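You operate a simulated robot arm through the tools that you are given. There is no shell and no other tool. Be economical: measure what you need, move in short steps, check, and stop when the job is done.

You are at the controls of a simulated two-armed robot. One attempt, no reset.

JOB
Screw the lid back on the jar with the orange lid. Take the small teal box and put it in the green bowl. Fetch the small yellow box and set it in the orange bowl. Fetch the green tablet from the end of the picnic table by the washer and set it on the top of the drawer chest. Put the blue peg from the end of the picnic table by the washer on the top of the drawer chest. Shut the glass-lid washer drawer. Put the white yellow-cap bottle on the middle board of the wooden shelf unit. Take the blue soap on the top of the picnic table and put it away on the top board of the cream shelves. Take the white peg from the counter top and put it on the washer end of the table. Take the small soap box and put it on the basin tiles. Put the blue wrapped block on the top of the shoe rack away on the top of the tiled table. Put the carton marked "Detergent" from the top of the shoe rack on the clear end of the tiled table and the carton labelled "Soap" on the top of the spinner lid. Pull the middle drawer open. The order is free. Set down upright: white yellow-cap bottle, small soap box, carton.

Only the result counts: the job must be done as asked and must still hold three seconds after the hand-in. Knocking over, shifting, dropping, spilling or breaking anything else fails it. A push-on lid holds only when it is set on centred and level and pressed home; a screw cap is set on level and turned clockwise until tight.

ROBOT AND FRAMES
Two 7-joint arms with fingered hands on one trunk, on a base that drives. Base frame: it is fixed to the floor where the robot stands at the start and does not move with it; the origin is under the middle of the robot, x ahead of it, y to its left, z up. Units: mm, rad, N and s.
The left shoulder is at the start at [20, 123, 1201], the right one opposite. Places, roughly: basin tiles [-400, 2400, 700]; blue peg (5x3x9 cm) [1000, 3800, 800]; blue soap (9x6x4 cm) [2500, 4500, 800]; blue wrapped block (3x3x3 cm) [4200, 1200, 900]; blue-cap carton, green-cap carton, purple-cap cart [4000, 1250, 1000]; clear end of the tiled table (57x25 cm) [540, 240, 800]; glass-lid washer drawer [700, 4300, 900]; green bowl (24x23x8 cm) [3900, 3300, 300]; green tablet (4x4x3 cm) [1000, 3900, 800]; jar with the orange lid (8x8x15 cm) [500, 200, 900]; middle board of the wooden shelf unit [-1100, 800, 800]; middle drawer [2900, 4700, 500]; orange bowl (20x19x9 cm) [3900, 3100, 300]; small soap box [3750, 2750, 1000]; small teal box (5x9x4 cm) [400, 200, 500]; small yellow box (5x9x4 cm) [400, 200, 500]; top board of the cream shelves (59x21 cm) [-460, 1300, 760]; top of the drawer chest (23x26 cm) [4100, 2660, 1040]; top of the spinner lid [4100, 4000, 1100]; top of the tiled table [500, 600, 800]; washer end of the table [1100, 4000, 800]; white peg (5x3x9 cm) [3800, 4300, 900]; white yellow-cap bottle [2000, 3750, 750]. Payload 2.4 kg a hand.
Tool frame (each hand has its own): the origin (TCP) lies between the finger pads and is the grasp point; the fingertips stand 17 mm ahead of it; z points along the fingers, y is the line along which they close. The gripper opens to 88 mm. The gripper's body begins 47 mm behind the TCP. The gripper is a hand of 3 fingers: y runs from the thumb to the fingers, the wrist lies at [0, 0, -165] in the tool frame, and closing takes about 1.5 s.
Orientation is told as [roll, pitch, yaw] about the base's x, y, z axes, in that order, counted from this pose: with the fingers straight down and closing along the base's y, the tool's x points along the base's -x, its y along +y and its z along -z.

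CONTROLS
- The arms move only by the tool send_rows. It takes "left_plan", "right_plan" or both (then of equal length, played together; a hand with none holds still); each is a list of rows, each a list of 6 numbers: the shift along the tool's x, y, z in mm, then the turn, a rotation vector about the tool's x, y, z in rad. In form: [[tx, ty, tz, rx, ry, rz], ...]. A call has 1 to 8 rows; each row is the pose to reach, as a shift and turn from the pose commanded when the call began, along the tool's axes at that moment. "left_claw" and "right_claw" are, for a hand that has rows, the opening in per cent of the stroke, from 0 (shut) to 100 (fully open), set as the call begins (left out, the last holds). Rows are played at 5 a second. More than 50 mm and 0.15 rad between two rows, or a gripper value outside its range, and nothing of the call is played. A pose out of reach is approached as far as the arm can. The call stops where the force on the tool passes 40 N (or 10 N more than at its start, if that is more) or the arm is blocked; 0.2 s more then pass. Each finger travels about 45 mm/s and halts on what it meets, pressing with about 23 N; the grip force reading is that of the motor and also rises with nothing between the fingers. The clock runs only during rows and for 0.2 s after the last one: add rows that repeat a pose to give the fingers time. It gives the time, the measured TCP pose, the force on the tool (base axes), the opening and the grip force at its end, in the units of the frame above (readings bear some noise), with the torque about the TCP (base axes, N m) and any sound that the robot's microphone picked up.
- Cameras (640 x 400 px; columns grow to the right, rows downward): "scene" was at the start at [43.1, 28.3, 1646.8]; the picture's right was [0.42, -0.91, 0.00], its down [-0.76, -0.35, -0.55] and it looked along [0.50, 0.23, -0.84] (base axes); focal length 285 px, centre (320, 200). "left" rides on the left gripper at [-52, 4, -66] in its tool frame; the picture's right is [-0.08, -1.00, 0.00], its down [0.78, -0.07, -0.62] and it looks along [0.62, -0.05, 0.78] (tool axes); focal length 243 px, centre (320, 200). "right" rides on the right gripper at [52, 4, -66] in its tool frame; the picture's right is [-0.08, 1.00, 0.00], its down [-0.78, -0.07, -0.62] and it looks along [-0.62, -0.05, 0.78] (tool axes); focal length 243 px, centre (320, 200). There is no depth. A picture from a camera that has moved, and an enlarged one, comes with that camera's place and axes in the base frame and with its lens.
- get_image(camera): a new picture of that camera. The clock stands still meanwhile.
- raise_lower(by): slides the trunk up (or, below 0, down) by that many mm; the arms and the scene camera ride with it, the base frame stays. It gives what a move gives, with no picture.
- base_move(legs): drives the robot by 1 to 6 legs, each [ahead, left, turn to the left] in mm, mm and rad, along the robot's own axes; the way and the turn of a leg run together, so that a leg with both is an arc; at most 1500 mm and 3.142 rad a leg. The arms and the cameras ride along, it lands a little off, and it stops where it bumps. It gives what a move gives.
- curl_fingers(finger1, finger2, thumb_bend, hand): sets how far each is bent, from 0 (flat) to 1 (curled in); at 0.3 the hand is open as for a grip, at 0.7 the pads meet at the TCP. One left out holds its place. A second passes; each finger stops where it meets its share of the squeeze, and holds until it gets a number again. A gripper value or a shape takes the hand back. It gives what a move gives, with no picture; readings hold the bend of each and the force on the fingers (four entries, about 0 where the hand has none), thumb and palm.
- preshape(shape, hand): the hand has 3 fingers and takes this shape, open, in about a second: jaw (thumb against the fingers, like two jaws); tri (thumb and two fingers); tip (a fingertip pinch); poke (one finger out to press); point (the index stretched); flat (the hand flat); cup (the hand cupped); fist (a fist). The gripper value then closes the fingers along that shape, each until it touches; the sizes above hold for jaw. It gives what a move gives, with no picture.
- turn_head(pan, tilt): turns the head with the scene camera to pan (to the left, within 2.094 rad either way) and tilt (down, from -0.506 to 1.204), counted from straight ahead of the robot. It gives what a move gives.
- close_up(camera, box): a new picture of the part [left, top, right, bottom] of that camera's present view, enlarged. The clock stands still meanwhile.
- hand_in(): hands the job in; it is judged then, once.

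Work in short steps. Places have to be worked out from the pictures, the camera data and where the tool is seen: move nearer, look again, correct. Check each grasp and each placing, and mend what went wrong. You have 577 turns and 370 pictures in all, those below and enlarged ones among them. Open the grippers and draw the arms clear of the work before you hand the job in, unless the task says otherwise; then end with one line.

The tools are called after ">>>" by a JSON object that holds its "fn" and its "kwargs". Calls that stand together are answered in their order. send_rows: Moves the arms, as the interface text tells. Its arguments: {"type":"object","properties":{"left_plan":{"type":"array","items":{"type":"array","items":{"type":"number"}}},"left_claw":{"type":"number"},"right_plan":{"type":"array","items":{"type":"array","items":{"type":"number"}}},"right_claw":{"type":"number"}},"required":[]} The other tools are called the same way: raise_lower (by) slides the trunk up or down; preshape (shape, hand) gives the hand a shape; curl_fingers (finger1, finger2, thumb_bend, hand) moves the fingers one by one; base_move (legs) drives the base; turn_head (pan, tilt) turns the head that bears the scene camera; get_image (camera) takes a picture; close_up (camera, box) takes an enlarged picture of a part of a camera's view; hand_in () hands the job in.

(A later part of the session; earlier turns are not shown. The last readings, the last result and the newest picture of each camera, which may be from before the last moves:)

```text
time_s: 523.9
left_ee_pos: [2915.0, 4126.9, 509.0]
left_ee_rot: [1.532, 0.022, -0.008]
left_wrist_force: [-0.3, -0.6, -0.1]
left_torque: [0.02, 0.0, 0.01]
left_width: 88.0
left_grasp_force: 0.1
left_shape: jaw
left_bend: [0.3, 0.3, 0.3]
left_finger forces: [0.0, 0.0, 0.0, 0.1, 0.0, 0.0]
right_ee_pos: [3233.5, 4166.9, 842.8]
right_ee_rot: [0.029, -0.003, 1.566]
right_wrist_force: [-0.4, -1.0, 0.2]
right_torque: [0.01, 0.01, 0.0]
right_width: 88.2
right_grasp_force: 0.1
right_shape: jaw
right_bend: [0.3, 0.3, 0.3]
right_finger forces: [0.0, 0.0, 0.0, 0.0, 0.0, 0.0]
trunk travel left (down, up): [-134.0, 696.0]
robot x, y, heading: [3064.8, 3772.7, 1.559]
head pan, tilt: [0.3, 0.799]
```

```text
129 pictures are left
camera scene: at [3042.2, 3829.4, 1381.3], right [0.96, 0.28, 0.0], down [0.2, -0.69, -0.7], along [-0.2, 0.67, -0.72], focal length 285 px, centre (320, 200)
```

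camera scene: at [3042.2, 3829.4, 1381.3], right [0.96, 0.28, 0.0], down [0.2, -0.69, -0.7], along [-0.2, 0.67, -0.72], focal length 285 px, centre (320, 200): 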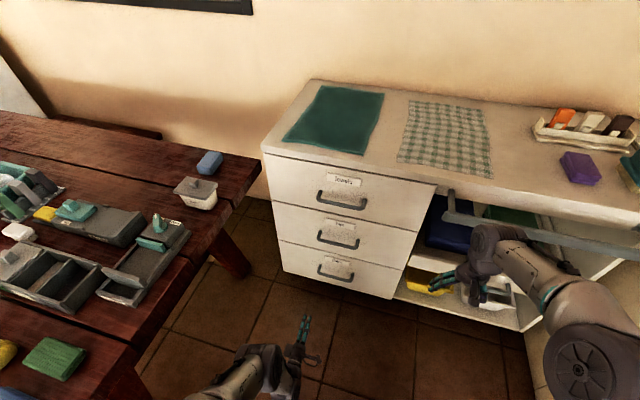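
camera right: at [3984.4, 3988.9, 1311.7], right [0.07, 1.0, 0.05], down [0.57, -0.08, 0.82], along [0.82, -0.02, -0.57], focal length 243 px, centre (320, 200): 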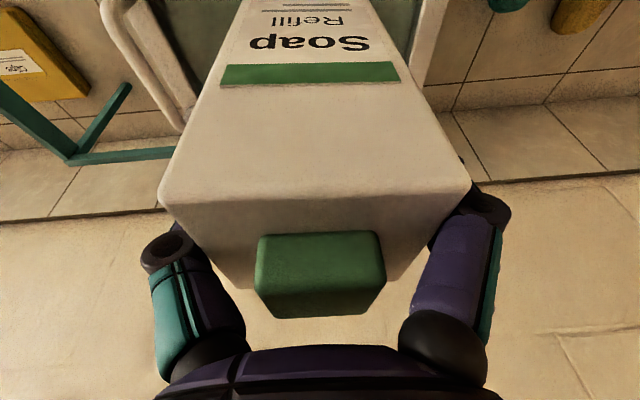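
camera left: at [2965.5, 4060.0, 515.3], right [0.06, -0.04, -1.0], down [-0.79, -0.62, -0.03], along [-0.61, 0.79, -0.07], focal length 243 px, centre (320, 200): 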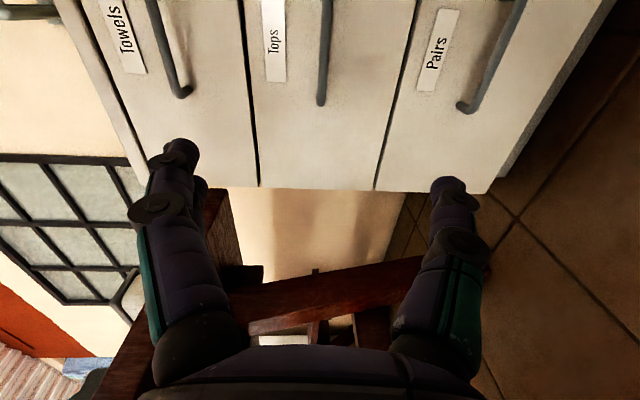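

Middle handle: x 2844–3003, y≈4460, z≈490 ("Tops" drawer). Retract the right hand, align the left, and drive closer.

>>> {"fn": "send_rows", "kwargs": {"right_plan": [[40, 0, 0, 0, 0, 0], [80, 0, 0, 0, 0, 0], [120, 0, 0, 0, 0, 0], [150, 0, 0, 0, 0, 0]], "left_plan": [[-2, -8, 0, 0, 0, 0], [-5, -16, 0, 0, 0, 0], [-7, -19, 0, 0, 0, 0], [-7, -19, 0, 0, 0, 0]]}}

>>> {"fn": "base_move", "kwargs": {"legs": [[230, 0, 0.01]]}}

>>> {"fn": "get_image", "kwargs": {"camera": "left"}}

>>> {"fn": "get_image", "kwargs": {"camera": "scene"}}

```text
time_s: 524.9
left_ee_pos: [2919.7, 4126.6, 489.7]
left_ee_rot: [1.533, 0.02, -0.008]
left_wrist_force: [0.8, 0.6, 0.4]
left_torque: [0.0, 0.02, -0.03]
left_width: 87.8
left_grasp_force: 0.1
left_shape: jaw
left_bend: [0.3, 0.3, 0.3]
left_finger forces: [0.1, 0.0, 0.0, 0.0, 0.0, 0.0]
right_ee_pos: [3232.9, 4015.5, 842.6]
right_ee_rot: [0.029, -0.003, 1.567]
right_wrist_force: [0.4, -0.5, -0.1]
right_torque: [0.0, -0.01, 0.01]
right_width: 88.2
right_grasp_force: 0.1
right_shape: jaw
right_bend: [0.3, 0.3, 0.3]
right_finger forces: [0.0, 0.0, 0.0, 0.0, 0.0, 0.0]
trunk travel left (down, up): [-134.0, 696.0]
robot x, y, heading: [3071.0, 3769.7, 1.562]
head pan, tilt: [0.3, 0.799]
```

```text
time_s: 526.6
left_ee_pos: [2916.9, 4356.4, 489.7]
left_ee_rot: [1.533, 0.022, 0.005]
left_wrist_force: [0.3, -0.2, 0.7]
left_torque: [-0.01, 0.01, 0.03]
left_width: 87.8
left_grasp_force: 0.1
left_shape: jaw
left_bend: [0.3, 0.3, 0.3]
left_finger forces: [0.0, 0.0, 0.0, 0.0, 0.0, 0.0]
right_ee_pos: [3231.1, 4250.8, 843.1]
right_ee_rot: [0.029, -0.003, 1.578]
right_wrist_force: [-0.3, 0.1, 0.2]
right_torque: [0.01, 0.02, -0.01]
right_width: 87.9
right_grasp_force: 0.0
right_shape: jaw
right_bend: [0.3, 0.3, 0.3]
right_finger forces: [0.1, 0.0, 0.0, 0.0, 0.0, 0.1]
trunk travel left (down, up): [-134.0, 696.0]
robot x, y, heading: [3067.1, 4005.4, 1.568]
head pan, tilt: [0.3, 0.799]
```

```text
128 pictures are left
camera left: at [2968.6, 4290.8, 495.9], right [0.06, -0.04, -1.0], down [-0.78, -0.63, -0.03], along [-0.62, 0.78, -0.07], focal length 243 px, centre (320, 200)
```

left: 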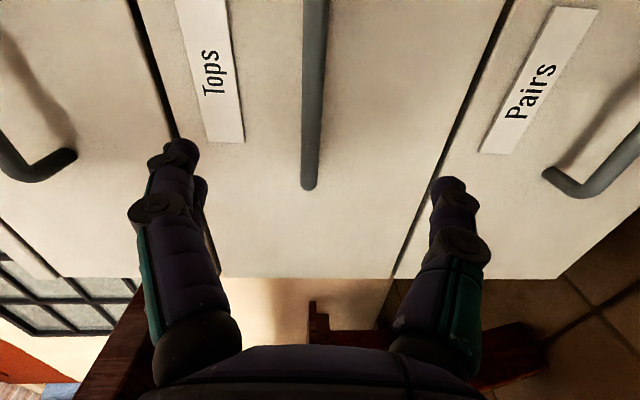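

```text
127 pictures are left
camera scene: at [3043.0, 4061.6, 1381.2], right [0.96, 0.3, 0.0], down [0.21, -0.69, -0.7], along [-0.21, 0.67, -0.72], focal length 285 px, centre (320, 200)
```

scene: 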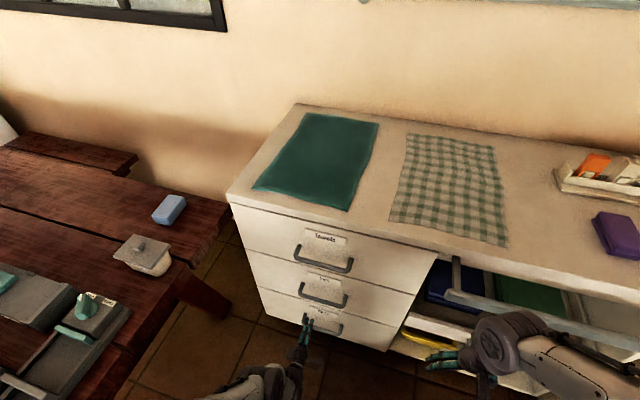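

The bar is centred between the fingers; bar y≈4466. Advance 98 mm and close.

>>> {"fn": "send_rows", "kwargs": {"left_plan": [[0, 1, 35, 0, 0, 0], [0, 2, 65, 0, 0, 0], [0, 3, 85, 0, 0, 0], [0, 3, 95, 0, 0, 0], [0, 3, 95, 0, 0, 0]]}}

>>> {"fn": "send_rows", "kwargs": {"left_plan": [[0, 0, 0, 0, 0, 0], [0, 0, 0, 0, 0, 0], [0, 0, 0, 0, 0, 0], [0, 0, 0, 0, 0, 0], [0, 0, 0, 0, 0, 0], [0, 0, 0, 0, 0, 0], [0, 0, 0, 0, 0, 0]], "left_claw": 0}}

>>> {"fn": "get_image", "kwargs": {"camera": "left"}}

```text
time_s: 527.8
left_ee_pos: [2916.7, 4430.0, 520.7]
left_ee_rot: [1.533, 0.022, 0.005]
left_wrist_force: [0.2, -0.4, 0.0]
left_torque: [0.03, -0.02, 0.0]
left_width: 87.9
left_grasp_force: 0.1
left_shape: jaw
left_bend: [0.3, 0.3, 0.3]
left_finger forces: [0.0, 0.1, 0.0, 0.1, 0.0, 0.1]
left hand out of reach, approached as far as the arm can: row 1, 2, 3, 4, 5
right_ee_pos: [3231.1, 4250.6, 843.5]
right_ee_rot: [0.029, -0.004, 1.577]
right_wrist_force: [-0.3, 0.3, 0.2]
right_torque: [-0.01, 0.0, -0.02]
right_width: 88.0
right_grasp_force: 0.0
right_shape: jaw
right_bend: [0.3, 0.3, 0.3]
right_finger forces: [0.0, 0.0, 0.0, 0.0, 0.0, 0.1]
trunk travel left (down, up): [-134.0, 696.0]
robot x, y, heading: [3065.9, 4008.5, 1.571]
head pan, tilt: [0.3, 0.799]
```

```text
time_s: 529.4
left_ee_pos: [2916.9, 4429.7, 520.5]
left_ee_rot: [1.533, 0.021, 0.005]
left_wrist_force: [-0.1, 0.1, -0.1]
left_torque: [-0.03, -0.03, -0.01]
left_width: 0.0
left_grasp_force: 22.9
left_shape: jaw
left_bend: [0.66, 0.66, 0.79]
left_finger forces: [0.0, 0.0, 0.0, 0.0, 0.0, 0.0]
right_ee_pos: [3230.9, 4250.3, 843.2]
right_ee_rot: [0.029, -0.004, 1.578]
right_wrist_force: [0.7, -0.5, -0.4]
right_torque: [0.0, 0.01, 0.02]
right_width: 87.8
right_grasp_force: 0.0
right_shape: jaw
right_bend: [0.3, 0.3, 0.3]
right_finger forces: [0.1, 0.0, 0.0, 0.1, 0.0, 0.1]
trunk travel left (down, up): [-134.0, 696.0]
robot x, y, heading: [3068.2, 4006.0, 1.572]
head pan, tilt: [0.3, 0.799]
```

```text
126 pictures are left
camera left: at [2968.9, 4364.4, 526.9], right [0.06, -0.04, -1.0], down [-0.78, -0.63, -0.03], along [-0.62, 0.78, -0.07], focal length 243 px, centre (320, 200)
```

left: 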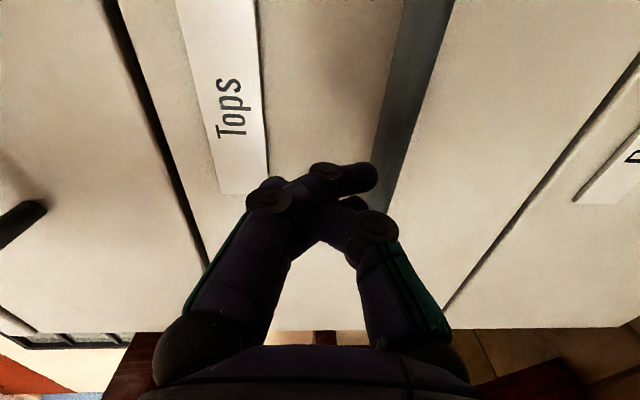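

The arm fell short and rode up. Back off, lower the trunk 60, nudge the base forward 30, and re-aim.

>>> {"fn": "send_rows", "kwargs": {"left_plan": [[0, 0, -30, 0, 0, 0], [0, 0, -70, 0, 0, 0], [0, 0, -90, 0, 0, 0], [0, 0, -90, 0, 0, 0], [0, 0, -90, 0, 0, 0]], "left_claw": 100}}

>>> {"fn": "raise_lower", "kwargs": {"by": -70}}

>>> {"fn": "send_rows", "kwargs": {"left_plan": [[0, 40, 0, 0, 0, 0], [0, 70, 0, 0, 0, 0], [0, 70, 0, 0, 0, 0]]}}

>>> {"fn": "base_move", "kwargs": {"legs": [[45, 0, 0]]}}

>>> {"fn": "get_image", "kwargs": {"camera": "left"}}

```text
time_s: 530.6
left_ee_pos: [2917.8, 4339.6, 524.5]
left_ee_rot: [1.534, 0.022, 0.006]
left_wrist_force: [0.7, 0.1, 0.7]
left_torque: [0.01, 0.03, -0.01]
left_width: 88.1
left_grasp_force: 0.0
left_shape: jaw
left_bend: [0.3, 0.3, 0.3]
left_finger forces: [0.1, 0.1, 0.1, 0.0, 0.1, 0.0]
right_ee_pos: [3230.3, 4250.6, 842.7]
right_ee_rot: [0.029, -0.003, 1.578]
right_wrist_force: [-0.3, 0.5, 0.1]
right_torque: [0.01, -0.01, 0.0]
right_width: 88.0
right_grasp_force: 0.0
right_shape: jaw
right_bend: [0.3, 0.3, 0.3]
right_finger forces: [0.1, 0.0, 0.0, 0.0, 0.0, 0.1]
trunk travel left (down, up): [-134.0, 696.0]
robot x, y, heading: [3071.4, 4007.3, 1.57]
head pan, tilt: [0.3, 0.799]
```

```text
time_s: 531.7
left_ee_pos: [2918.9, 4338.5, 454.2]
left_ee_rot: [1.532, 0.021, 0.005]
left_wrist_force: [0.0, -0.1, 0.7]
left_torque: [-0.02, 0.0, -0.01]
left_width: 87.9
left_grasp_force: 0.0
left_shape: jaw
left_bend: [0.3, 0.3, 0.3]
left_finger forces: [0.1, 0.1, 0.0, 0.0, 0.1, 0.0]
right_ee_pos: [3231.2, 4251.1, 772.0]
right_ee_rot: [0.029, -0.003, 1.577]
right_wrist_force: [0.0, -0.1, 0.7]
right_torque: [0.02, 0.01, -0.01]
right_width: 87.8
right_grasp_force: 0.0
right_shape: jaw
right_bend: [0.3, 0.3, 0.3]
right_finger forces: [0.0, 0.0, 0.0, 0.0, 0.0, 0.1]
trunk travel left (down, up): [-64.0, 766.0]
robot x, y, heading: [3066.0, 4006.8, 1.573]
head pan, tilt: [0.3, 0.799]
```

```text
time_s: 532.5
left_ee_pos: [2919.0, 4340.8, 525.8]
left_ee_rot: [1.533, 0.021, 0.006]
left_wrist_force: [-0.2, -1.4, 0.0]
left_torque: [0.02, 0.0, 0.01]
left_width: 87.9
left_grasp_force: 0.0
left_shape: jaw
left_bend: [0.3, 0.3, 0.3]
left_finger forces: [0.0, 0.0, 0.1, 0.1, 0.1, 0.1]
right_ee_pos: [3231.5, 4251.0, 773.6]
right_ee_rot: [0.029, -0.005, 1.576]
right_wrist_force: [-0.3, 0.1, -0.8]
right_torque: [0.0, -0.02, 0.0]
right_width: 87.9
right_grasp_force: 0.1
right_shape: jaw
right_bend: [0.3, 0.3, 0.3]
right_finger forces: [0.0, 0.0, 0.1, 0.0, 0.0, 0.0]
trunk travel left (down, up): [-64.0, 766.0]
robot x, y, heading: [3065.4, 4005.1, 1.57]
head pan, tilt: [0.3, 0.799]
```

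```text
time_s: 533.4
left_ee_pos: [2919.4, 4386.2, 525.9]
left_ee_rot: [1.533, 0.02, 0.006]
left_wrist_force: [0.0, 1.1, 0.6]
left_torque: [-0.01, 0.02, -0.02]
left_width: 87.7
left_grasp_force: 0.0
left_shape: jaw
left_bend: [0.3, 0.3, 0.3]
left_finger forces: [0.0, 0.0, 0.0, 0.0, 0.0, 0.1]
right_ee_pos: [3230.7, 4297.2, 773.4]
right_ee_rot: [0.03, -0.004, 1.577]
right_wrist_force: [0.0, 0.0, 0.3]
right_torque: [-0.01, 0.0, 0.0]
right_width: 87.7
right_grasp_force: 0.1
right_shape: jaw
right_bend: [0.3, 0.3, 0.3]
right_finger forces: [0.0, 0.0, 0.1, 0.1, 0.0, 0.1]
trunk travel left (down, up): [-64.0, 766.0]
robot x, y, heading: [3069.4, 4051.0, 1.57]
head pan, tilt: [0.3, 0.799]
```

```text
125 pictures are left
camera left: at [2970.7, 4321.4, 531.6], right [0.06, -0.04, -1.0], down [-0.78, -0.63, -0.03], along [-0.62, 0.78, -0.07], focal length 243 px, centre (320, 200)
```

left: 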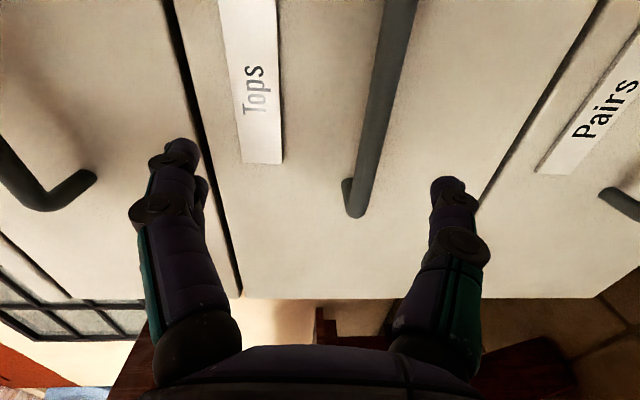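

Lower to z≈490 and advance to the bar.

>>> {"fn": "send_rows", "kwargs": {"left_plan": [[0, -20, 0, 0, 0, 0], [0, -36, 0, 0, 0, 0], [0, -35, 30, 0, 0, 0], [0, -34, 55, 0, 0, 0], [0, -34, 72, 0, 0, 0], [0, -34, 72, 0, 0, 0]]}}

>>> {"fn": "get_image", "kwargs": {"camera": "left"}}

```text
time_s: 534.8
left_ee_pos: [2917.1, 4457.7, 488.1]
left_ee_rot: [1.532, 0.022, 0.005]
left_wrist_force: [-0.5, 0.1, 0.4]
left_torque: [0.0, -0.02, -0.01]
left_width: 88.2
left_grasp_force: 0.0
left_shape: jaw
left_bend: [0.3, 0.3, 0.3]
left_finger forces: [0.0, 0.1, 0.0, 0.0, 0.0, 0.0]
right_ee_pos: [3231.4, 4296.0, 772.8]
right_ee_rot: [0.03, -0.004, 1.577]
right_wrist_force: [0.1, 1.0, -0.6]
right_torque: [-0.01, -0.03, -0.01]
right_width: 87.9
right_grasp_force: 0.2
right_shape: jaw
right_bend: [0.3, 0.3, 0.3]
right_finger forces: [0.1, 0.0, 0.1, 0.0, 0.0, 0.0]
trunk travel left (down, up): [-64.0, 766.0]
robot x, y, heading: [3065.8, 4051.9, 1.572]
head pan, tilt: [0.3, 0.799]
```

```text
124 pictures are left
camera left: at [2969.5, 4393.1, 494.9], right [0.06, -0.04, -1.0], down [-0.78, -0.63, -0.03], along [-0.62, 0.78, -0.07], focal length 243 px, centre (320, 200)
```

left: 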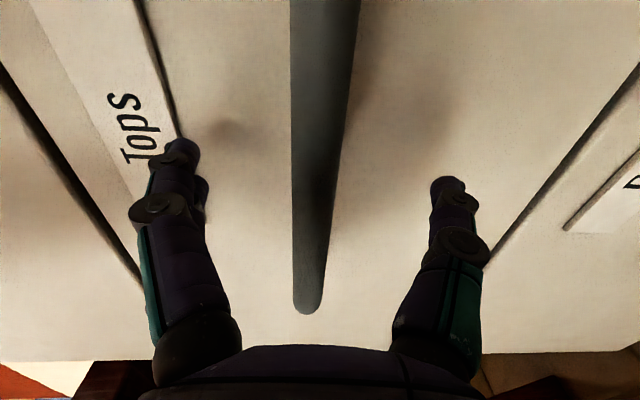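

Bar is between the fingers. Close on it.

>>> {"fn": "send_rows", "kwargs": {"left_plan": [[0, 0, 0, 0, 0, 0], [0, 0, 0, 0, 0, 0], [0, 0, 0, 0, 0, 0], [0, 0, 0, 0, 0, 0], [0, 0, 0, 0, 0, 0], [0, 0, 0, 0, 0, 0], [0, 0, 0, 0, 0, 0]], "left_claw": 0}}

>>> {"fn": "get_image", "kwargs": {"camera": "left"}}

```text
time_s: 536.4
left_ee_pos: [2918.2, 4457.5, 488.6]
left_ee_rot: [1.532, 0.02, 0.006]
left_wrist_force: [-0.1, 1.2, 0.1]
left_torque: [0.01, -0.06, -0.02]
left_width: 0.0
left_grasp_force: 23.4
left_shape: jaw
left_bend: [0.71, 0.71, 0.78]
left_finger forces: [6.0, 6.0, 0.1, 0.0, 21.9, 0.0]
right_ee_pos: [3230.7, 4296.7, 774.5]
right_ee_rot: [0.032, -0.003, 1.577]
right_wrist_force: [0.2, -0.2, -0.1]
right_torque: [0.0, -0.02, -0.02]
right_width: 87.8
right_grasp_force: 0.1
right_shape: jaw
right_bend: [0.3, 0.3, 0.3]
right_finger forces: [0.0, 0.0, 0.0, 0.0, 0.0, 0.0]
trunk travel left (down, up): [-64.0, 766.0]
robot x, y, heading: [3065.9, 4053.2, 1.573]
head pan, tilt: [0.3, 0.799]
```

```text
123 pictures are left
camera left: at [2969.4, 4392.9, 494.9], right [0.06, -0.04, -1.0], down [-0.78, -0.63, -0.03], along [-0.62, 0.78, -0.07], focal length 243 px, centre (320, 200)
```

left: 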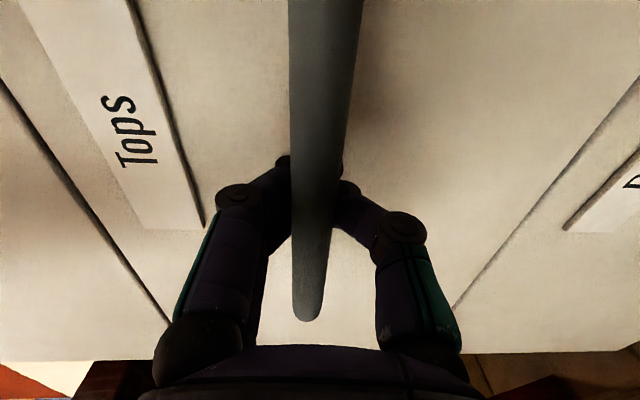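

The fingers wrap the bar. Pull by driving back 200 mm.

>>> {"fn": "base_move", "kwargs": {"legs": [[-120, 0, 0]]}}

>>> {"fn": "get_image", "kwargs": {"camera": "left"}}

>>> {"fn": "get_image", "kwargs": {"camera": "scene"}}

```text
time_s: 537.7
left_ee_pos: [2917.4, 4337.5, 488.1]
left_ee_rot: [1.532, 0.021, 0.008]
left_wrist_force: [0.9, 0.2, -0.4]
left_torque: [-0.03, -0.03, 0.01]
left_width: 0.1
left_grasp_force: 22.9
left_shape: jaw
left_bend: [0.71, 0.71, 0.79]
left_finger forces: [5.4, 5.5, 0.0, 0.1, 10.8, 0.1]
right_ee_pos: [3230.3, 4177.2, 772.7]
right_ee_rot: [0.031, -0.002, 1.579]
right_wrist_force: [0.3, -0.8, 0.0]
right_torque: [-0.01, 0.01, -0.04]
right_width: 87.9
right_grasp_force: 0.0
right_shape: jaw
right_bend: [0.3, 0.3, 0.3]
right_finger forces: [0.1, 0.0, 0.1, 0.0, 0.1, 0.1]
trunk travel left (down, up): [-64.0, 766.0]
robot x, y, heading: [3066.0, 3932.0, 1.568]
head pan, tilt: [0.3, 0.799]
```

```text
122 pictures are left
camera left: at [2969.1, 4271.6, 494.8], right [0.06, -0.04, -1.0], down [-0.78, -0.63, -0.03], along [-0.63, 0.78, -0.07], focal length 243 px, centre (320, 200)
```

left: 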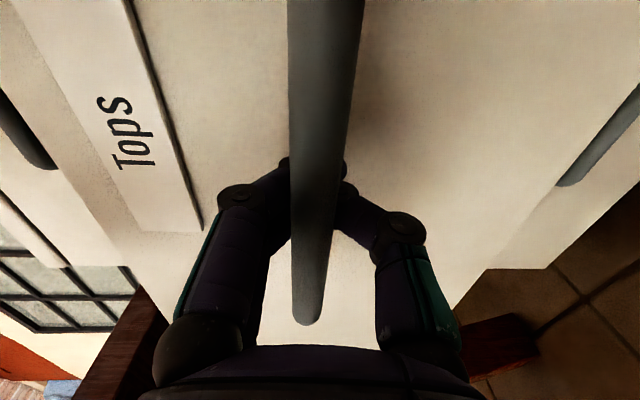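

```text
121 pictures are left
camera scene: at [3042.9, 3986.9, 1311.2], right [0.95, 0.3, 0.0], down [0.21, -0.68, -0.7], along [-0.21, 0.67, -0.72], focal length 285 px, centre (320, 200)
```

scene: 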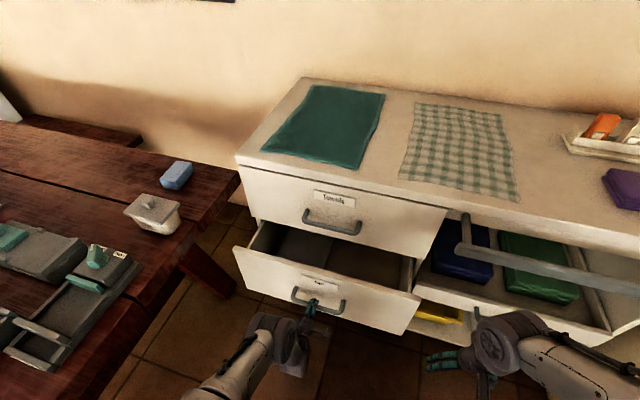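

It opens. Pull another 110 mm.

>>> {"fn": "base_move", "kwargs": {"legs": [[-110, 0, 0]]}}

>>> {"fn": "get_image", "kwargs": {"camera": "scene"}}

```text
time_s: 538.9
left_ee_pos: [2917.2, 4226.3, 487.8]
left_ee_rot: [1.532, 0.021, 0.008]
left_wrist_force: [-0.6, -0.2, -0.4]
left_torque: [0.01, -0.01, 0.01]
left_width: 0.1
left_grasp_force: 23.0
left_shape: jaw
left_bend: [0.72, 0.72, 0.78]
left_finger forces: [0.1, 0.0, 0.0, 0.0, 3.1, 0.0]
right_ee_pos: [3230.4, 4065.9, 772.6]
right_ee_rot: [0.031, -0.003, 1.58]
right_wrist_force: [-0.7, 0.3, -0.2]
right_torque: [0.02, 0.0, -0.01]
right_width: 88.0
right_grasp_force: 0.1
right_shape: jaw
right_bend: [0.3, 0.3, 0.3]
right_finger forces: [0.0, 0.0, 0.1, 0.1, 0.0, 0.0]
trunk travel left (down, up): [-64.0, 766.0]
robot x, y, heading: [3064.7, 3822.6, 1.576]
head pan, tilt: [0.3, 0.799]
```

```text
120 pictures are left
camera scene: at [3043.0, 3876.4, 1311.2], right [0.95, 0.3, 0.0], down [0.21, -0.68, -0.7], along [-0.21, 0.67, -0.72], focal length 285 px, centre (320, 200)
```

scene: 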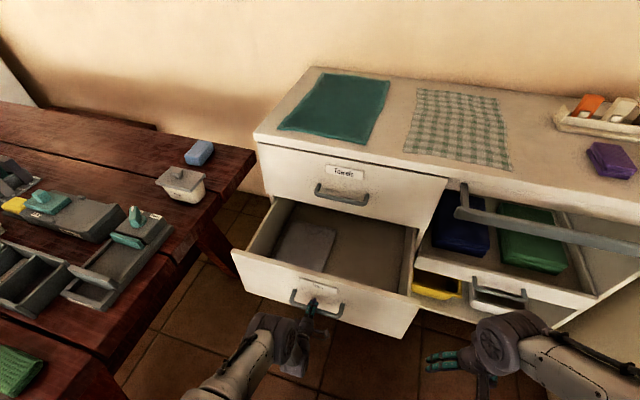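

Open ~230 mm. Check with a little more arm pull whether it is at its stop.

>>> {"fn": "send_rows", "kwargs": {"left_plan": [[0, 0, -15, 0, 0, 0], [0, 0, -30, 0, 0, 0], [0, 0, -45, 0, 0, 0], [0, 0, -60, 0, 0, 0]]}}

>>> {"fn": "get_image", "kwargs": {"camera": "left"}}

```text
time_s: 539.9
left_ee_pos: [2917.8, 4165.2, 489.7]
left_ee_rot: [1.535, 0.021, 0.007]
left_wrist_force: [-0.6, 0.4, -0.7]
left_torque: [0.0, 0.0, 0.02]
left_width: 0.4
left_grasp_force: 22.8
left_shape: jaw
left_bend: [0.72, 0.72, 0.78]
left_finger forces: [0.0, 0.1, 0.0, 0.0, 0.0, 0.1]
right_ee_pos: [3232.2, 4066.0, 773.4]
right_ee_rot: [0.03, -0.004, 1.58]
right_wrist_force: [0.1, 0.3, -0.4]
right_torque: [0.03, -0.04, 0.01]
right_width: 88.0
right_grasp_force: 0.1
right_shape: jaw
right_bend: [0.3, 0.3, 0.3]
right_finger forces: [0.0, 0.1, 0.1, 0.0, 0.0, 0.0]
trunk travel left (down, up): [-64.0, 766.0]
robot x, y, heading: [3067.5, 3815.1, 1.57]
head pan, tilt: [0.3, 0.799]
```

```text
119 pictures are left
camera left: at [2969.7, 4100.2, 496.4], right [0.06, -0.04, -1.0], down [-0.78, -0.63, -0.03], along [-0.63, 0.78, -0.07], focal length 243 px, centre (320, 200)
```

left: 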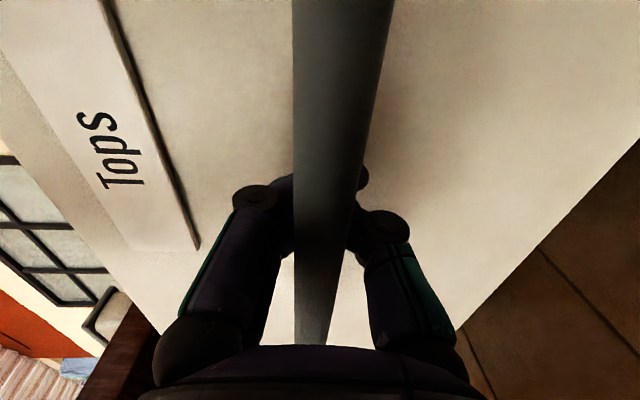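

Still following (≈290 mm open). That's enough; release and back away straight.

>>> {"fn": "send_rows", "kwargs": {"left_plan": [[0, 0, 0, 0, 0, 0], [0, 0, 0, 0, 0, 0], [0, 0, 0, 0, 0, 0], [0, 0, 0, 0, 0, 0], [0, 0, 0, 0, 0, 0], [0, 0, 0, 0, 0, 0], [0, 0, 0, 0, 0, 0]], "left_claw": 100}}

>>> {"fn": "base_move", "kwargs": {"legs": [[-180, 0, 0]]}}

>>> {"fn": "get_image", "kwargs": {"camera": "scene"}}

```text
time_s: 541.5
left_ee_pos: [2918.1, 4165.7, 489.9]
left_ee_rot: [1.532, 0.02, 0.007]
left_wrist_force: [-0.1, -0.9, -0.1]
left_torque: [-0.03, -0.02, 0.05]
left_width: 88.1
left_grasp_force: 0.1
left_shape: jaw
left_bend: [0.3, 0.3, 0.3]
left_finger forces: [0.0, 0.0, 0.0, 0.0, 0.1, 0.0]
right_ee_pos: [3230.9, 4065.5, 772.1]
right_ee_rot: [0.029, -0.004, 1.579]
right_wrist_force: [0.2, -0.4, -0.4]
right_torque: [0.01, 0.0, -0.05]
right_width: 87.9
right_grasp_force: 0.0
right_shape: jaw
right_bend: [0.3, 0.3, 0.3]
right_finger forces: [0.1, 0.0, 0.0, 0.1, 0.0, 0.0]
trunk travel left (down, up): [-64.0, 766.0]
robot x, y, heading: [3065.8, 3817.9, 1.577]
head pan, tilt: [0.3, 0.799]
```

```text
time_s: 543.0
left_ee_pos: [2919.5, 3985.6, 488.9]
left_ee_rot: [1.534, 0.02, 0.005]
left_wrist_force: [0.7, 0.0, 0.0]
left_torque: [0.01, 0.0, -0.04]
left_width: 88.2
left_grasp_force: 0.1
left_shape: jaw
left_bend: [0.3, 0.3, 0.3]
left_finger forces: [0.0, 0.0, 0.0, 0.1, 0.1, 0.0]
right_ee_pos: [3230.3, 3886.7, 773.7]
right_ee_rot: [0.031, -0.004, 1.58]
right_wrist_force: [0.1, -0.4, 0.6]
right_torque: [-0.01, 0.03, 0.01]
right_width: 88.2
right_grasp_force: 0.1
right_shape: jaw
right_bend: [0.3, 0.3, 0.3]
right_finger forces: [0.0, 0.1, 0.0, 0.0, 0.0, 0.0]
trunk travel left (down, up): [-64.0, 766.0]
robot x, y, heading: [3068.3, 3639.5, 1.569]
head pan, tilt: [0.3, 0.799]
```

```text
118 pictures are left
camera scene: at [3043.3, 3696.5, 1311.2], right [0.95, 0.3, 0.0], down [0.21, -0.68, -0.7], along [-0.21, 0.67, -0.72], focal length 285 px, centre (320, 200)
```

scene: 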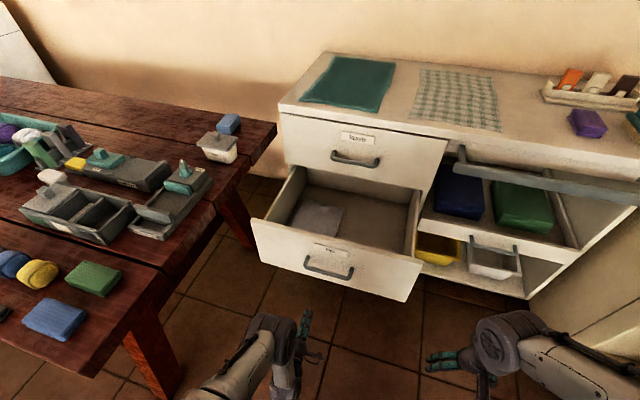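

The drawer is open. Restore the left hand to vertical and raise the trunk, then go for the blue soap at ≈(2454,4476).

>>> {"fn": "send_rows", "kwargs": {"left_plan": [[0, 20, 0, 0.14, 0, 0], [0, 50, 0, 0.28, 0, 0], [0, 80, 0, 0.42, 0, 0], [0, 110, 0, 0.56, 0, 0], [0, 130, 0, 0.7, 0, 0], [0, 140, 0, 0.84, 0, 0], [0, 150, 0, 0.98, 0, 0], [0, 150, 0, 1.12, 0, 0]]}}

>>> {"fn": "send_rows", "kwargs": {"left_plan": [[0, 0, 0, 0.14, 0, 0], [0, 0, 0, 0.28, 0, 0], [0, 0, 0, 0.41, 0, 0], [0, 0, 0, 0.41, 0, -0.001], [0, 0, 0, 0.41, 0, -0.001]]}}

>>> {"fn": "raise_lower", "kwargs": {"by": 380}}

>>> {"fn": "send_rows", "kwargs": {"left_plan": [[0, 0, 0, 0, 0, -0.15], [0, 0, 0, 0, 0, -0.3], [0, 0, 0, 0, 0, -0.45], [0, 0, 0, 0, 0, -0.6], [0, 0, 0, 0, 0, -0.75], [0, 0, 0, 0, 0, -0.9], [0, 0, 0, 0, 0, -1.05], [0, 0, 0, 0, 0, -1.2]]}}

>>> {"fn": "send_rows", "kwargs": {"left_plan": [[0, 0, 0, 0, 0, -0.15], [0, 0, 0, 0, 0, -0.3], [0, 0, 0, 0, 0, -0.36], [0, 0, 0, 0, 0, -0.36]]}}

```text
time_s: 544.8
left_ee_pos: [2920.6, 3990.4, 641.0]
left_ee_rot: [0.412, 0.02, 0.008]
left_wrist_force: [-0.4, -0.4, -0.8]
left_torque: [0.03, -0.02, 0.0]
left_width: 88.3
left_grasp_force: 0.2
left_shape: jaw
left_bend: [0.3, 0.3, 0.3]
left_finger forces: [0.1, 0.0, 0.0, 0.0, 0.0, 0.1]
right_ee_pos: [3230.0, 3886.2, 773.3]
right_ee_rot: [0.03, -0.005, 1.578]
right_wrist_force: [0.7, -0.3, -0.6]
right_torque: [0.06, -0.03, -0.02]
right_width: 87.9
right_grasp_force: 0.0
right_shape: jaw
right_bend: [0.3, 0.3, 0.3]
right_finger forces: [0.1, 0.1, 0.0, 0.0, 0.0, 0.0]
trunk travel left (down, up): [-64.0, 766.0]
robot x, y, heading: [3065.3, 3641.3, 1.569]
head pan, tilt: [0.3, 0.799]
```

```text
time_s: 546.0
left_ee_pos: [2920.8, 3991.7, 638.9]
left_ee_rot: [0.003, 0.022, 0.01]
left_wrist_force: [-0.1, 0.2, 0.1]
left_torque: [-0.01, 0.03, -0.01]
left_width: 88.0
left_grasp_force: 0.0
left_shape: jaw
left_bend: [0.3, 0.3, 0.3]
left_finger forces: [0.0, 0.1, 0.1, 0.0, 0.0, 0.1]
right_ee_pos: [3230.2, 3886.3, 773.4]
right_ee_rot: [0.029, -0.002, 1.58]
right_wrist_force: [-0.2, -0.1, 0.1]
right_torque: [-0.01, 0.01, -0.02]
right_width: 87.9
right_grasp_force: 0.0
right_shape: jaw
right_bend: [0.3, 0.3, 0.3]
right_finger forces: [0.0, 0.1, 0.0, 0.1, 0.0, 0.0]
trunk travel left (down, up): [-64.0, 766.0]
robot x, y, heading: [3073.4, 3643.5, 1.572]
head pan, tilt: [0.3, 0.799]
```

```text
time_s: 549.6
left_ee_pos: [2921.7, 3991.0, 1019.5]
left_ee_rot: [0.004, 0.022, 0.01]
left_wrist_force: [-0.1, 0.5, 0.3]
left_torque: [-0.01, -0.03, 0.0]
left_width: 88.2
left_grasp_force: 0.0
left_shape: jaw
left_bend: [0.3, 0.3, 0.3]
left_finger forces: [0.1, 0.0, 0.0, 0.1, 0.0, 0.0]
right_ee_pos: [3230.7, 3886.2, 1153.8]
right_ee_rot: [0.029, -0.004, 1.58]
right_wrist_force: [0.0, 0.5, -0.4]
right_torque: [0.03, 0.02, -0.02]
right_width: 88.2
right_grasp_force: 0.1
right_shape: jaw
right_bend: [0.3, 0.3, 0.3]
right_finger forces: [0.0, 0.0, 0.0, 0.1, 0.1, 0.0]
trunk travel left (down, up): [-444.0, 386.0]
robot x, y, heading: [3068.1, 3639.1, 1.574]
head pan, tilt: [0.3, 0.799]
```

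```text
time_s: 551.4
left_ee_pos: [2922.1, 3991.1, 1019.3]
left_ee_rot: [0.021, 0.007, 1.212]
left_wrist_force: [-0.5, 0.0, 0.4]
left_torque: [-0.02, 0.02, -0.02]
left_width: 88.0
left_grasp_force: 0.1
left_shape: jaw
left_bend: [0.3, 0.3, 0.3]
left_finger forces: [0.0, 0.0, 0.1, 0.0, 0.1, 0.0]
right_ee_pos: [3230.2, 3884.8, 1152.3]
right_ee_rot: [0.029, -0.003, 1.578]
right_wrist_force: [0.6, -0.4, 0.2]
right_torque: [0.01, 0.0, -0.01]
right_width: 87.8
right_grasp_force: 0.2
right_shape: jaw
right_bend: [0.3, 0.3, 0.3]
right_finger forces: [0.0, 0.0, 0.0, 0.0, 0.0, 0.0]
trunk travel left (down, up): [-444.0, 386.0]
robot x, y, heading: [3067.8, 3641.6, 1.574]
head pan, tilt: [0.3, 0.799]
```

```text
time_s: 552.4
left_ee_pos: [2920.9, 3989.7, 1019.9]
left_ee_rot: [0.022, -0.002, 1.568]
left_wrist_force: [-0.1, -0.3, 1.0]
left_torque: [0.02, -0.01, 0.0]
left_width: 88.0
left_grasp_force: 0.0
left_shape: jaw
left_bend: [0.3, 0.3, 0.3]
left_finger forces: [0.1, 0.0, 0.0, 0.1, 0.0, 0.1]
right_ee_pos: [3231.0, 3885.9, 1153.4]
right_ee_rot: [0.03, -0.003, 1.58]
right_wrist_force: [0.3, 1.1, -0.8]
right_torque: [0.0, -0.01, 0.0]
right_width: 88.0
right_grasp_force: 0.0
right_shape: jaw
right_bend: [0.3, 0.3, 0.3]
right_finger forces: [0.0, 0.0, 0.0, 0.1, 0.0, 0.0]
trunk travel left (down, up): [-444.0, 386.0]
robot x, y, heading: [3064.9, 3639.7, 1.571]
head pan, tilt: [0.3, 0.799]
```

Drive to (2790,4040) and turn to face the soap with the right hand.

>>> {"fn": "base_move", "kwargs": {"legs": [[0, 275, 0], [400, 0, 0], [0, 0, 1.0]]}}

>>> {"fn": "turn_head", "kwargs": {"pan": -0.3, "tilt": 0.8}}

>>> {"fn": "get_image", "kwargs": {"camera": "scene"}}

>>> {"fn": "get_image", "kwargs": {"camera": "right"}}

```text
time_s: 559.0
left_ee_pos: [2418.6, 4111.7, 1018.9]
left_ee_rot: [0.022, -0.004, 2.557]
left_wrist_force: [-0.2, 0.3, 0.5]
left_torque: [0.02, 0.0, 0.03]
left_width: 88.2
left_grasp_force: 0.1
left_shape: jaw
left_bend: [0.3, 0.3, 0.3]
left_finger forces: [0.0, 0.0, 0.1, 0.1, 0.0, 0.0]
right_ee_pos: [2675.6, 4312.2, 1151.7]
right_ee_rot: [0.028, -0.002, 2.57]
right_wrist_force: [-0.4, 0.5, -0.9]
right_torque: [0.02, 0.01, 0.01]
right_width: 88.0
right_grasp_force: 0.1
right_shape: jaw
right_bend: [0.3, 0.3, 0.3]
right_finger forces: [0.0, 0.1, 0.0, 0.0, 0.0, 0.1]
trunk travel left (down, up): [-444.0, 386.0]
robot x, y, heading: [2787.0, 4045.5, 2.559]
head pan, tilt: [0.3, 0.799]
```

```text
time_s: 560.0
left_ee_pos: [2418.5, 4109.3, 1019.6]
left_ee_rot: [0.021, -0.003, 2.556]
left_wrist_force: [0.5, -0.2, -0.5]
left_torque: [-0.02, 0.02, -0.02]
left_width: 87.8
left_grasp_force: 0.0
left_shape: jaw
left_bend: [0.3, 0.3, 0.3]
left_finger forces: [0.0, 0.0, 0.0, 0.1, 0.0, 0.1]
right_ee_pos: [2676.5, 4313.7, 1153.0]
right_ee_rot: [0.029, -0.004, 2.57]
right_wrist_force: [-0.1, -0.1, -0.3]
right_torque: [0.01, 0.01, 0.0]
right_width: 87.9
right_grasp_force: 0.1
right_shape: jaw
right_bend: [0.3, 0.3, 0.3]
right_finger forces: [0.1, 0.0, 0.0, 0.1, 0.0, 0.1]
trunk travel left (down, up): [-444.0, 386.0]
robot x, y, heading: [2792.6, 4042.4, 2.561]
head pan, tilt: [-0.3, 0.799]
```

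```text
117 pictures are left
camera scene: at [2756.0, 4091.6, 1691.2], right [0.77, 0.64, 0.0], down [0.46, -0.55, -0.7], along [-0.44, 0.54, -0.72], focal length 285 px, centre (320, 200)
```

scene: 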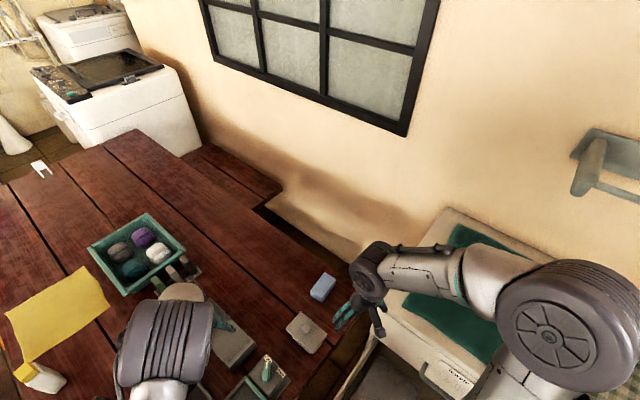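

```text
116 pictures are left
camera right: at [2718.7, 4281.8, 1218.8], right [-0.61, -0.79, 0.03], down [-0.61, 0.49, 0.62], along [-0.51, 0.36, -0.78], focal length 243 px, centre (320, 200)
```

right: 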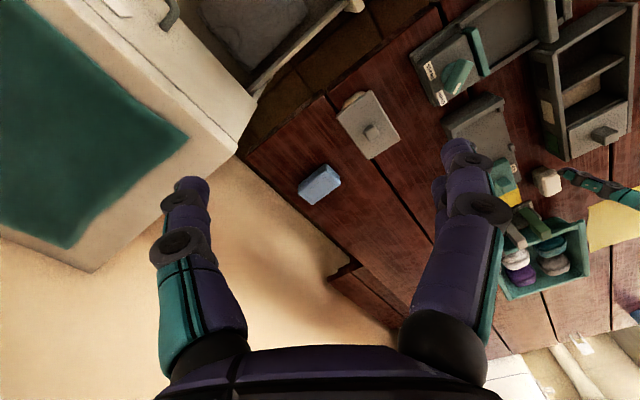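

Soap at ≈(2471,4458), long axis ~along y. I rotate the right hand to grip across its width, raise the left, move 40 mm closer and lower the trunk.

>>> {"fn": "send_rows", "kwargs": {"left_plan": [[0, 0, -40, 0, 0, 0], [0, 0, -80, 0, 0, 0], [0, 0, -120, 0, 0, 0], [0, 0, -160, 0, 0, 0], [0, 0, -190, 0, 0, 0], [0, 0, -190, 0, 0, 0], [0, 0, -190, 0, 0, 0], [0, 0, -190, 0, 0, 0]], "right_plan": [[0, 0, 0, 0, 0, 0.15], [0, 0, 0, 0, 0, 0.3], [0, 0, 0, 0, 0, 0.45], [0, 0, 0, 0, 0, 0.6], [0, 0, 0, 0, 0, 0.75], [0, 0, 0, 0, 0, 0.9], [0, 0, 0, 0, 0, 1.05], [0, 0, 0, 0, 0, 1.2]]}}

>>> {"fn": "base_move", "kwargs": {"legs": [[40, 0, 0]]}}

>>> {"fn": "raise_lower", "kwargs": {"by": -170}}

>>> {"fn": "get_image", "kwargs": {"camera": "right"}}

>>> {"fn": "get_image", "kwargs": {"camera": "scene"}}

```text
time_s: 561.8
left_ee_pos: [2419.9, 4113.8, 1208.4]
left_ee_rot: [0.019, -0.004, 2.556]
left_wrist_force: [0.8, 0.8, -0.6]
left_torque: [-0.01, -0.01, 0.0]
left_width: 88.1
left_grasp_force: 0.0
left_shape: jaw
left_bend: [0.3, 0.3, 0.3]
left_finger forces: [0.0, 0.1, 0.0, 0.0, 0.0, 0.0]
right_ee_pos: [2676.8, 4313.2, 1152.5]
right_ee_rot: [0.015, 0.027, 1.367]
right_wrist_force: [0.1, -0.2, -1.1]
right_torque: [0.02, 0.0, 0.02]
right_width: 88.0
right_grasp_force: 0.0
right_shape: jaw
right_bend: [0.3, 0.3, 0.3]
right_finger forces: [0.1, 0.1, 0.1, 0.1, 0.1, 0.0]
trunk travel left (down, up): [-444.0, 386.0]
robot x, y, heading: [2793.1, 4039.1, 2.559]
head pan, tilt: [-0.3, 0.799]
```

```text
time_s: 562.7
left_ee_pos: [2385.5, 4137.1, 1207.7]
left_ee_rot: [0.02, -0.001, 2.556]
left_wrist_force: [-0.1, 0.1, -0.3]
left_torque: [-0.03, 0.01, -0.02]
left_width: 88.2
left_grasp_force: 0.1
left_shape: jaw
left_bend: [0.3, 0.3, 0.3]
left_finger forces: [0.1, 0.1, 0.0, 0.0, 0.0, 0.1]
right_ee_pos: [2640.4, 4334.7, 1152.6]
right_ee_rot: [0.011, 0.026, 1.371]
right_wrist_force: [-0.6, 0.8, 0.2]
right_torque: [-0.02, 0.0, 0.02]
right_width: 87.7
right_grasp_force: 0.0
right_shape: jaw
right_bend: [0.3, 0.3, 0.3]
right_finger forces: [0.0, 0.0, 0.1, 0.1, 0.1, 0.0]
trunk travel left (down, up): [-444.0, 386.0]
robot x, y, heading: [2755.5, 4065.5, 2.564]
head pan, tilt: [-0.3, 0.799]
```

```text
time_s: 564.6
left_ee_pos: [2387.4, 4136.2, 1038.6]
left_ee_rot: [0.02, -0.004, 2.557]
left_wrist_force: [0.5, -0.8, -0.1]
left_torque: [0.02, -0.05, -0.02]
left_width: 88.1
left_grasp_force: 0.1
left_shape: jaw
left_bend: [0.3, 0.3, 0.3]
left_finger forces: [0.0, 0.0, 0.0, 0.0, 0.0, 0.0]
right_ee_pos: [2643.6, 4335.3, 983.2]
right_ee_rot: [0.014, 0.025, 1.37]
right_wrist_force: [0.5, 0.2, 0.2]
right_torque: [0.02, 0.0, 0.04]
right_width: 87.9
right_grasp_force: 0.1
right_shape: jaw
right_bend: [0.3, 0.3, 0.3]
right_finger forces: [0.0, 0.0, 0.0, 0.0, 0.0, 0.1]
trunk travel left (down, up): [-274.0, 556.0]
robot x, y, heading: [2756.8, 4066.0, 2.567]
head pan, tilt: [-0.3, 0.799]
```

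```text
115 pictures are left
camera right: at [2628.9, 4285.4, 1050.0], right [-0.96, 0.28, 0.01], down [0.23, 0.77, 0.6], along [0.16, 0.58, -0.8], focal length 243 px, centre (320, 200)
```

right: 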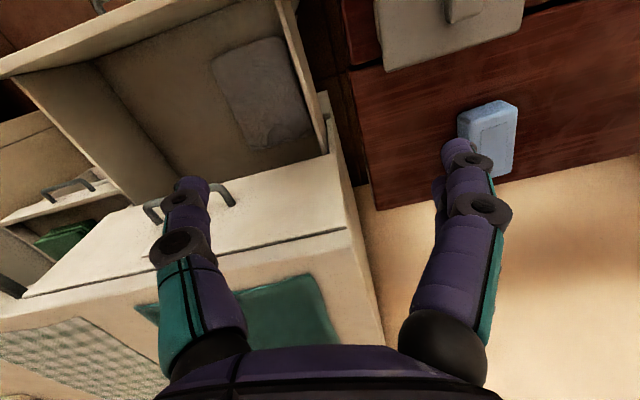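

```text
114 pictures are left
camera scene: at [2722.3, 4113.7, 1521.3], right [0.77, 0.64, 0.0], down [0.46, -0.55, -0.7], along [-0.44, 0.54, -0.72], focal length 285 px, centre (320, 200)
```

scene: 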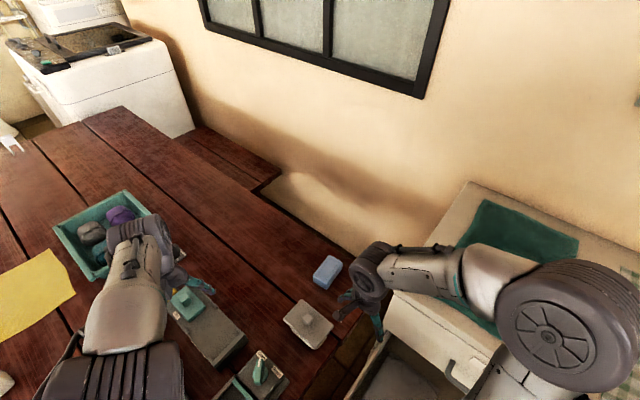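

Soap centre ≈ (2469,4450). Move the right hand above it.

>>> {"fn": "send_rows", "kwargs": {"right_plan": [[-16, 39, 0, 0, 0, -0.05], [-32, 78, 0, 0, 0, -0.1], [-48, 117, 0, 0, 0, -0.15], [-64, 155, 0, 0, 0, -0.2], [-78, 193, 0, 0, 0, -0.2], [-78, 193, 40, 0, 0, -0.2], [-78, 193, 80, 0, 0, -0.2], [-78, 193, 80, 0, 0, -0.2]]}}

>>> {"fn": "get_image", "kwargs": {"camera": "right"}}

```text
time_s: 566.4
left_ee_pos: [2388.4, 4136.0, 1039.6]
left_ee_rot: [0.021, -0.003, 2.558]
left_wrist_force: [-0.4, 0.1, -0.8]
left_torque: [0.0, -0.02, 0.0]
left_width: 88.2
left_grasp_force: 0.0
left_shape: jaw
left_bend: [0.3, 0.3, 0.3]
left_finger forces: [0.0, 0.0, 0.1, 0.0, 0.1, 0.1]
right_ee_pos: [2468.4, 4446.0, 901.5]
right_ee_rot: [0.017, 0.024, 1.57]
right_wrist_force: [0.6, 0.4, 0.2]
right_torque: [-0.03, 0.0, -0.04]
right_width: 88.0
right_grasp_force: 0.1
right_shape: jaw
right_bend: [0.3, 0.3, 0.3]
right_finger forces: [0.0, 0.1, 0.1, 0.0, 0.0, 0.1]
trunk travel left (down, up): [-274.0, 556.0]
robot x, y, heading: [2761.4, 4063.8, 2.56]
head pan, tilt: [-0.3, 0.799]
```

```text
113 pictures are left
camera right: at [2464.3, 4396.3, 968.8], right [-1.0, 0.09, 0.02], down [0.08, 0.8, 0.6], along [0.04, 0.6, -0.8], focal length 243 px, centre (320, 200)
```

right: 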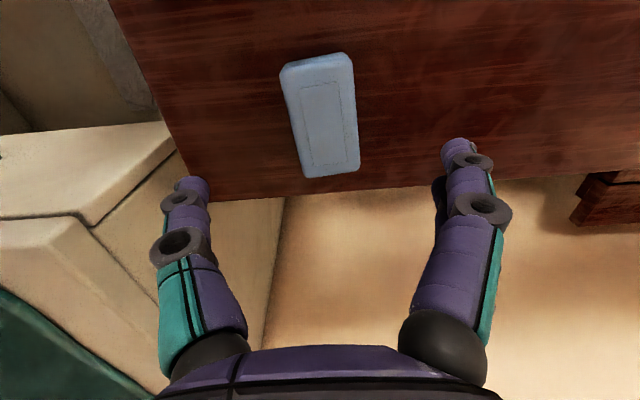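

Centred closely. Rotate slightly, descend to TCP≈777.

>>> {"fn": "send_rows", "kwargs": {"right_plan": [[-12, 3, 30, 0, 0, -0.07], [-12, 3, 70, 0, 0, -0.07], [-12, 3, 100, 0, 0, -0.07], [-12, 3, 118, 0, 0, -0.07], [-12, 3, 124, 0, 0, -0.07], [-12, 3, 124, 0, 0, -0.07]]}}

>>> {"fn": "get_image", "kwargs": {"camera": "right"}}

```text
time_s: 567.8
left_ee_pos: [2386.8, 4135.6, 1039.6]
left_ee_rot: [0.021, -0.004, 2.555]
left_wrist_force: [0.1, -0.4, -0.3]
left_torque: [0.04, 0.03, 0.01]
left_width: 88.1
left_grasp_force: 0.1
left_shape: jaw
left_bend: [0.3, 0.3, 0.3]
left_finger forces: [0.1, 0.0, 0.1, 0.0, 0.0, 0.1]
right_ee_pos: [2461.8, 4457.8, 778.7]
right_ee_rot: [0.021, 0.021, 1.639]
right_wrist_force: [-0.4, 0.6, -0.3]
right_torque: [0.01, -0.01, 0.01]
right_width: 87.9
right_grasp_force: 0.1
right_shape: jaw
right_bend: [0.3, 0.3, 0.3]
right_finger forces: [0.1, 0.0, 0.1, 0.1, 0.0, 0.0]
trunk travel left (down, up): [-274.0, 556.0]
robot x, y, heading: [2758.6, 4062.6, 2.558]
head pan, tilt: [-0.3, 0.799]
```

```text
112 pictures are left
camera right: at [2461.3, 4405.9, 844.7], right [-1.0, 0.02, 0.02], down [0.02, 0.8, 0.6], along [-0.01, 0.6, -0.8], focal length 243 px, centre (320, 200)
```

right: 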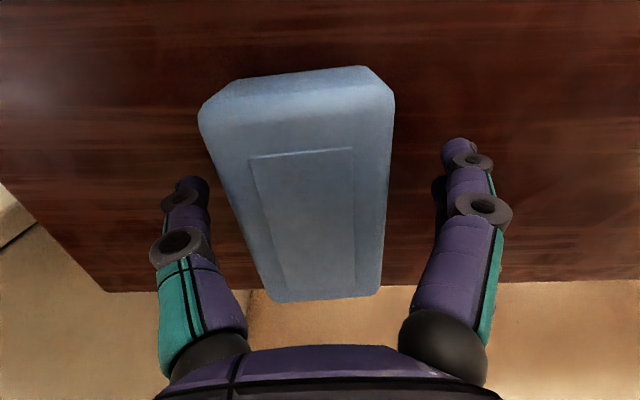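

Close on the soap.

>>> {"fn": "send_rows", "kwargs": {"right_plan": [[0, -3, 4, 0, 0, 0], [0, -3, 4, 0, 0, 0], [0, -3, 4, 0, 0, 0], [0, -3, 4, 0, 0, 0], [0, -3, 4, 0, 0, 0], [0, -3, 4, 0, 0, 0]], "right_claw": 30}}

>>> {"fn": "send_rows", "kwargs": {"right_plan": [[0, 0, -15, 0, 0, 0], [0, 0, -55, 0, 0, 0], [0, 0, -95, 0, 0, 0], [0, 0, -135, 0, 0, 0], [0, 0, -175, 0, 0, 0]]}}

>>> {"fn": "get_image", "kwargs": {"camera": "right"}}

```text
time_s: 569.2
left_ee_pos: [2387.1, 4134.9, 1038.6]
left_ee_rot: [0.02, -0.004, 2.556]
left_wrist_force: [-0.5, -0.2, -0.2]
left_torque: [0.0, -0.03, -0.04]
left_width: 88.1
left_grasp_force: 0.1
left_shape: jaw
left_bend: [0.3, 0.3, 0.3]
left_finger forces: [0.0, 0.0, 0.1, 0.0, 0.0, 0.1]
right_ee_pos: [2464.7, 4456.3, 773.4]
right_ee_rot: [0.021, 0.021, 1.641]
right_wrist_force: [0.5, 0.4, 0.9]
right_torque: [0.0, 0.01, 0.01]
right_width: 46.4
right_grasp_force: 22.7
right_shape: jaw
right_bend: [0.72, 0.72, 0.7]
right_finger forces: [10.5, 10.4, 0.0, 0.0, 21.0, 0.1]
trunk travel left (down, up): [-274.0, 556.0]
robot x, y, heading: [2760.3, 4064.1, 2.563]
head pan, tilt: [-0.3, 0.799]
```

```text
time_s: 570.4
left_ee_pos: [2386.2, 4135.2, 1038.6]
left_ee_rot: [0.02, -0.004, 2.556]
left_wrist_force: [-0.6, -0.5, 0.8]
left_torque: [0.0, 0.0, -0.02]
left_width: 87.9
left_grasp_force: 0.0
left_shape: jaw
left_bend: [0.3, 0.3, 0.3]
left_finger forces: [0.0, 0.0, 0.1, 0.1, 0.0, 0.1]
right_ee_pos: [2468.9, 4460.1, 949.0]
right_ee_rot: [0.022, 0.02, 1.64]
right_wrist_force: [0.3, 0.3, -2.1]
right_torque: [-0.02, 0.0, 0.07]
right_width: 46.8
right_grasp_force: 23.4
right_shape: jaw
right_bend: [0.73, 0.72, 0.7]
right_finger forces: [10.5, 10.5, 0.0, 0.1, 20.9, 0.0]
trunk travel left (down, up): [-274.0, 556.0]
robot x, y, heading: [2759.3, 4063.8, 2.565]
head pan, tilt: [-0.3, 0.799]
```

```text
111 pictures are left
camera right: at [2469.4, 4408.8, 1016.3], right [-1.0, 0.02, 0.02], down [0.02, 0.8, 0.6], along [0.0, 0.6, -0.8], focal length 243 px, centre (320, 200)
```

right: 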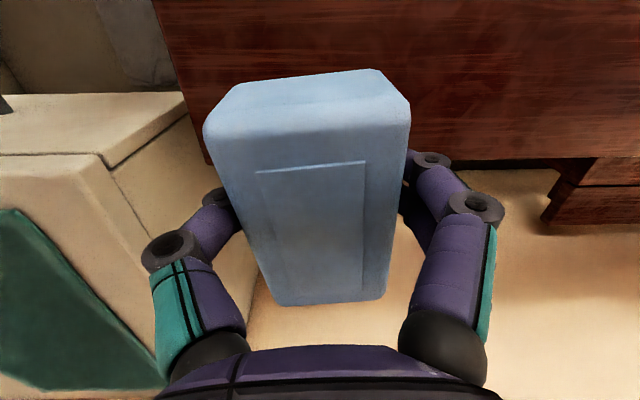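

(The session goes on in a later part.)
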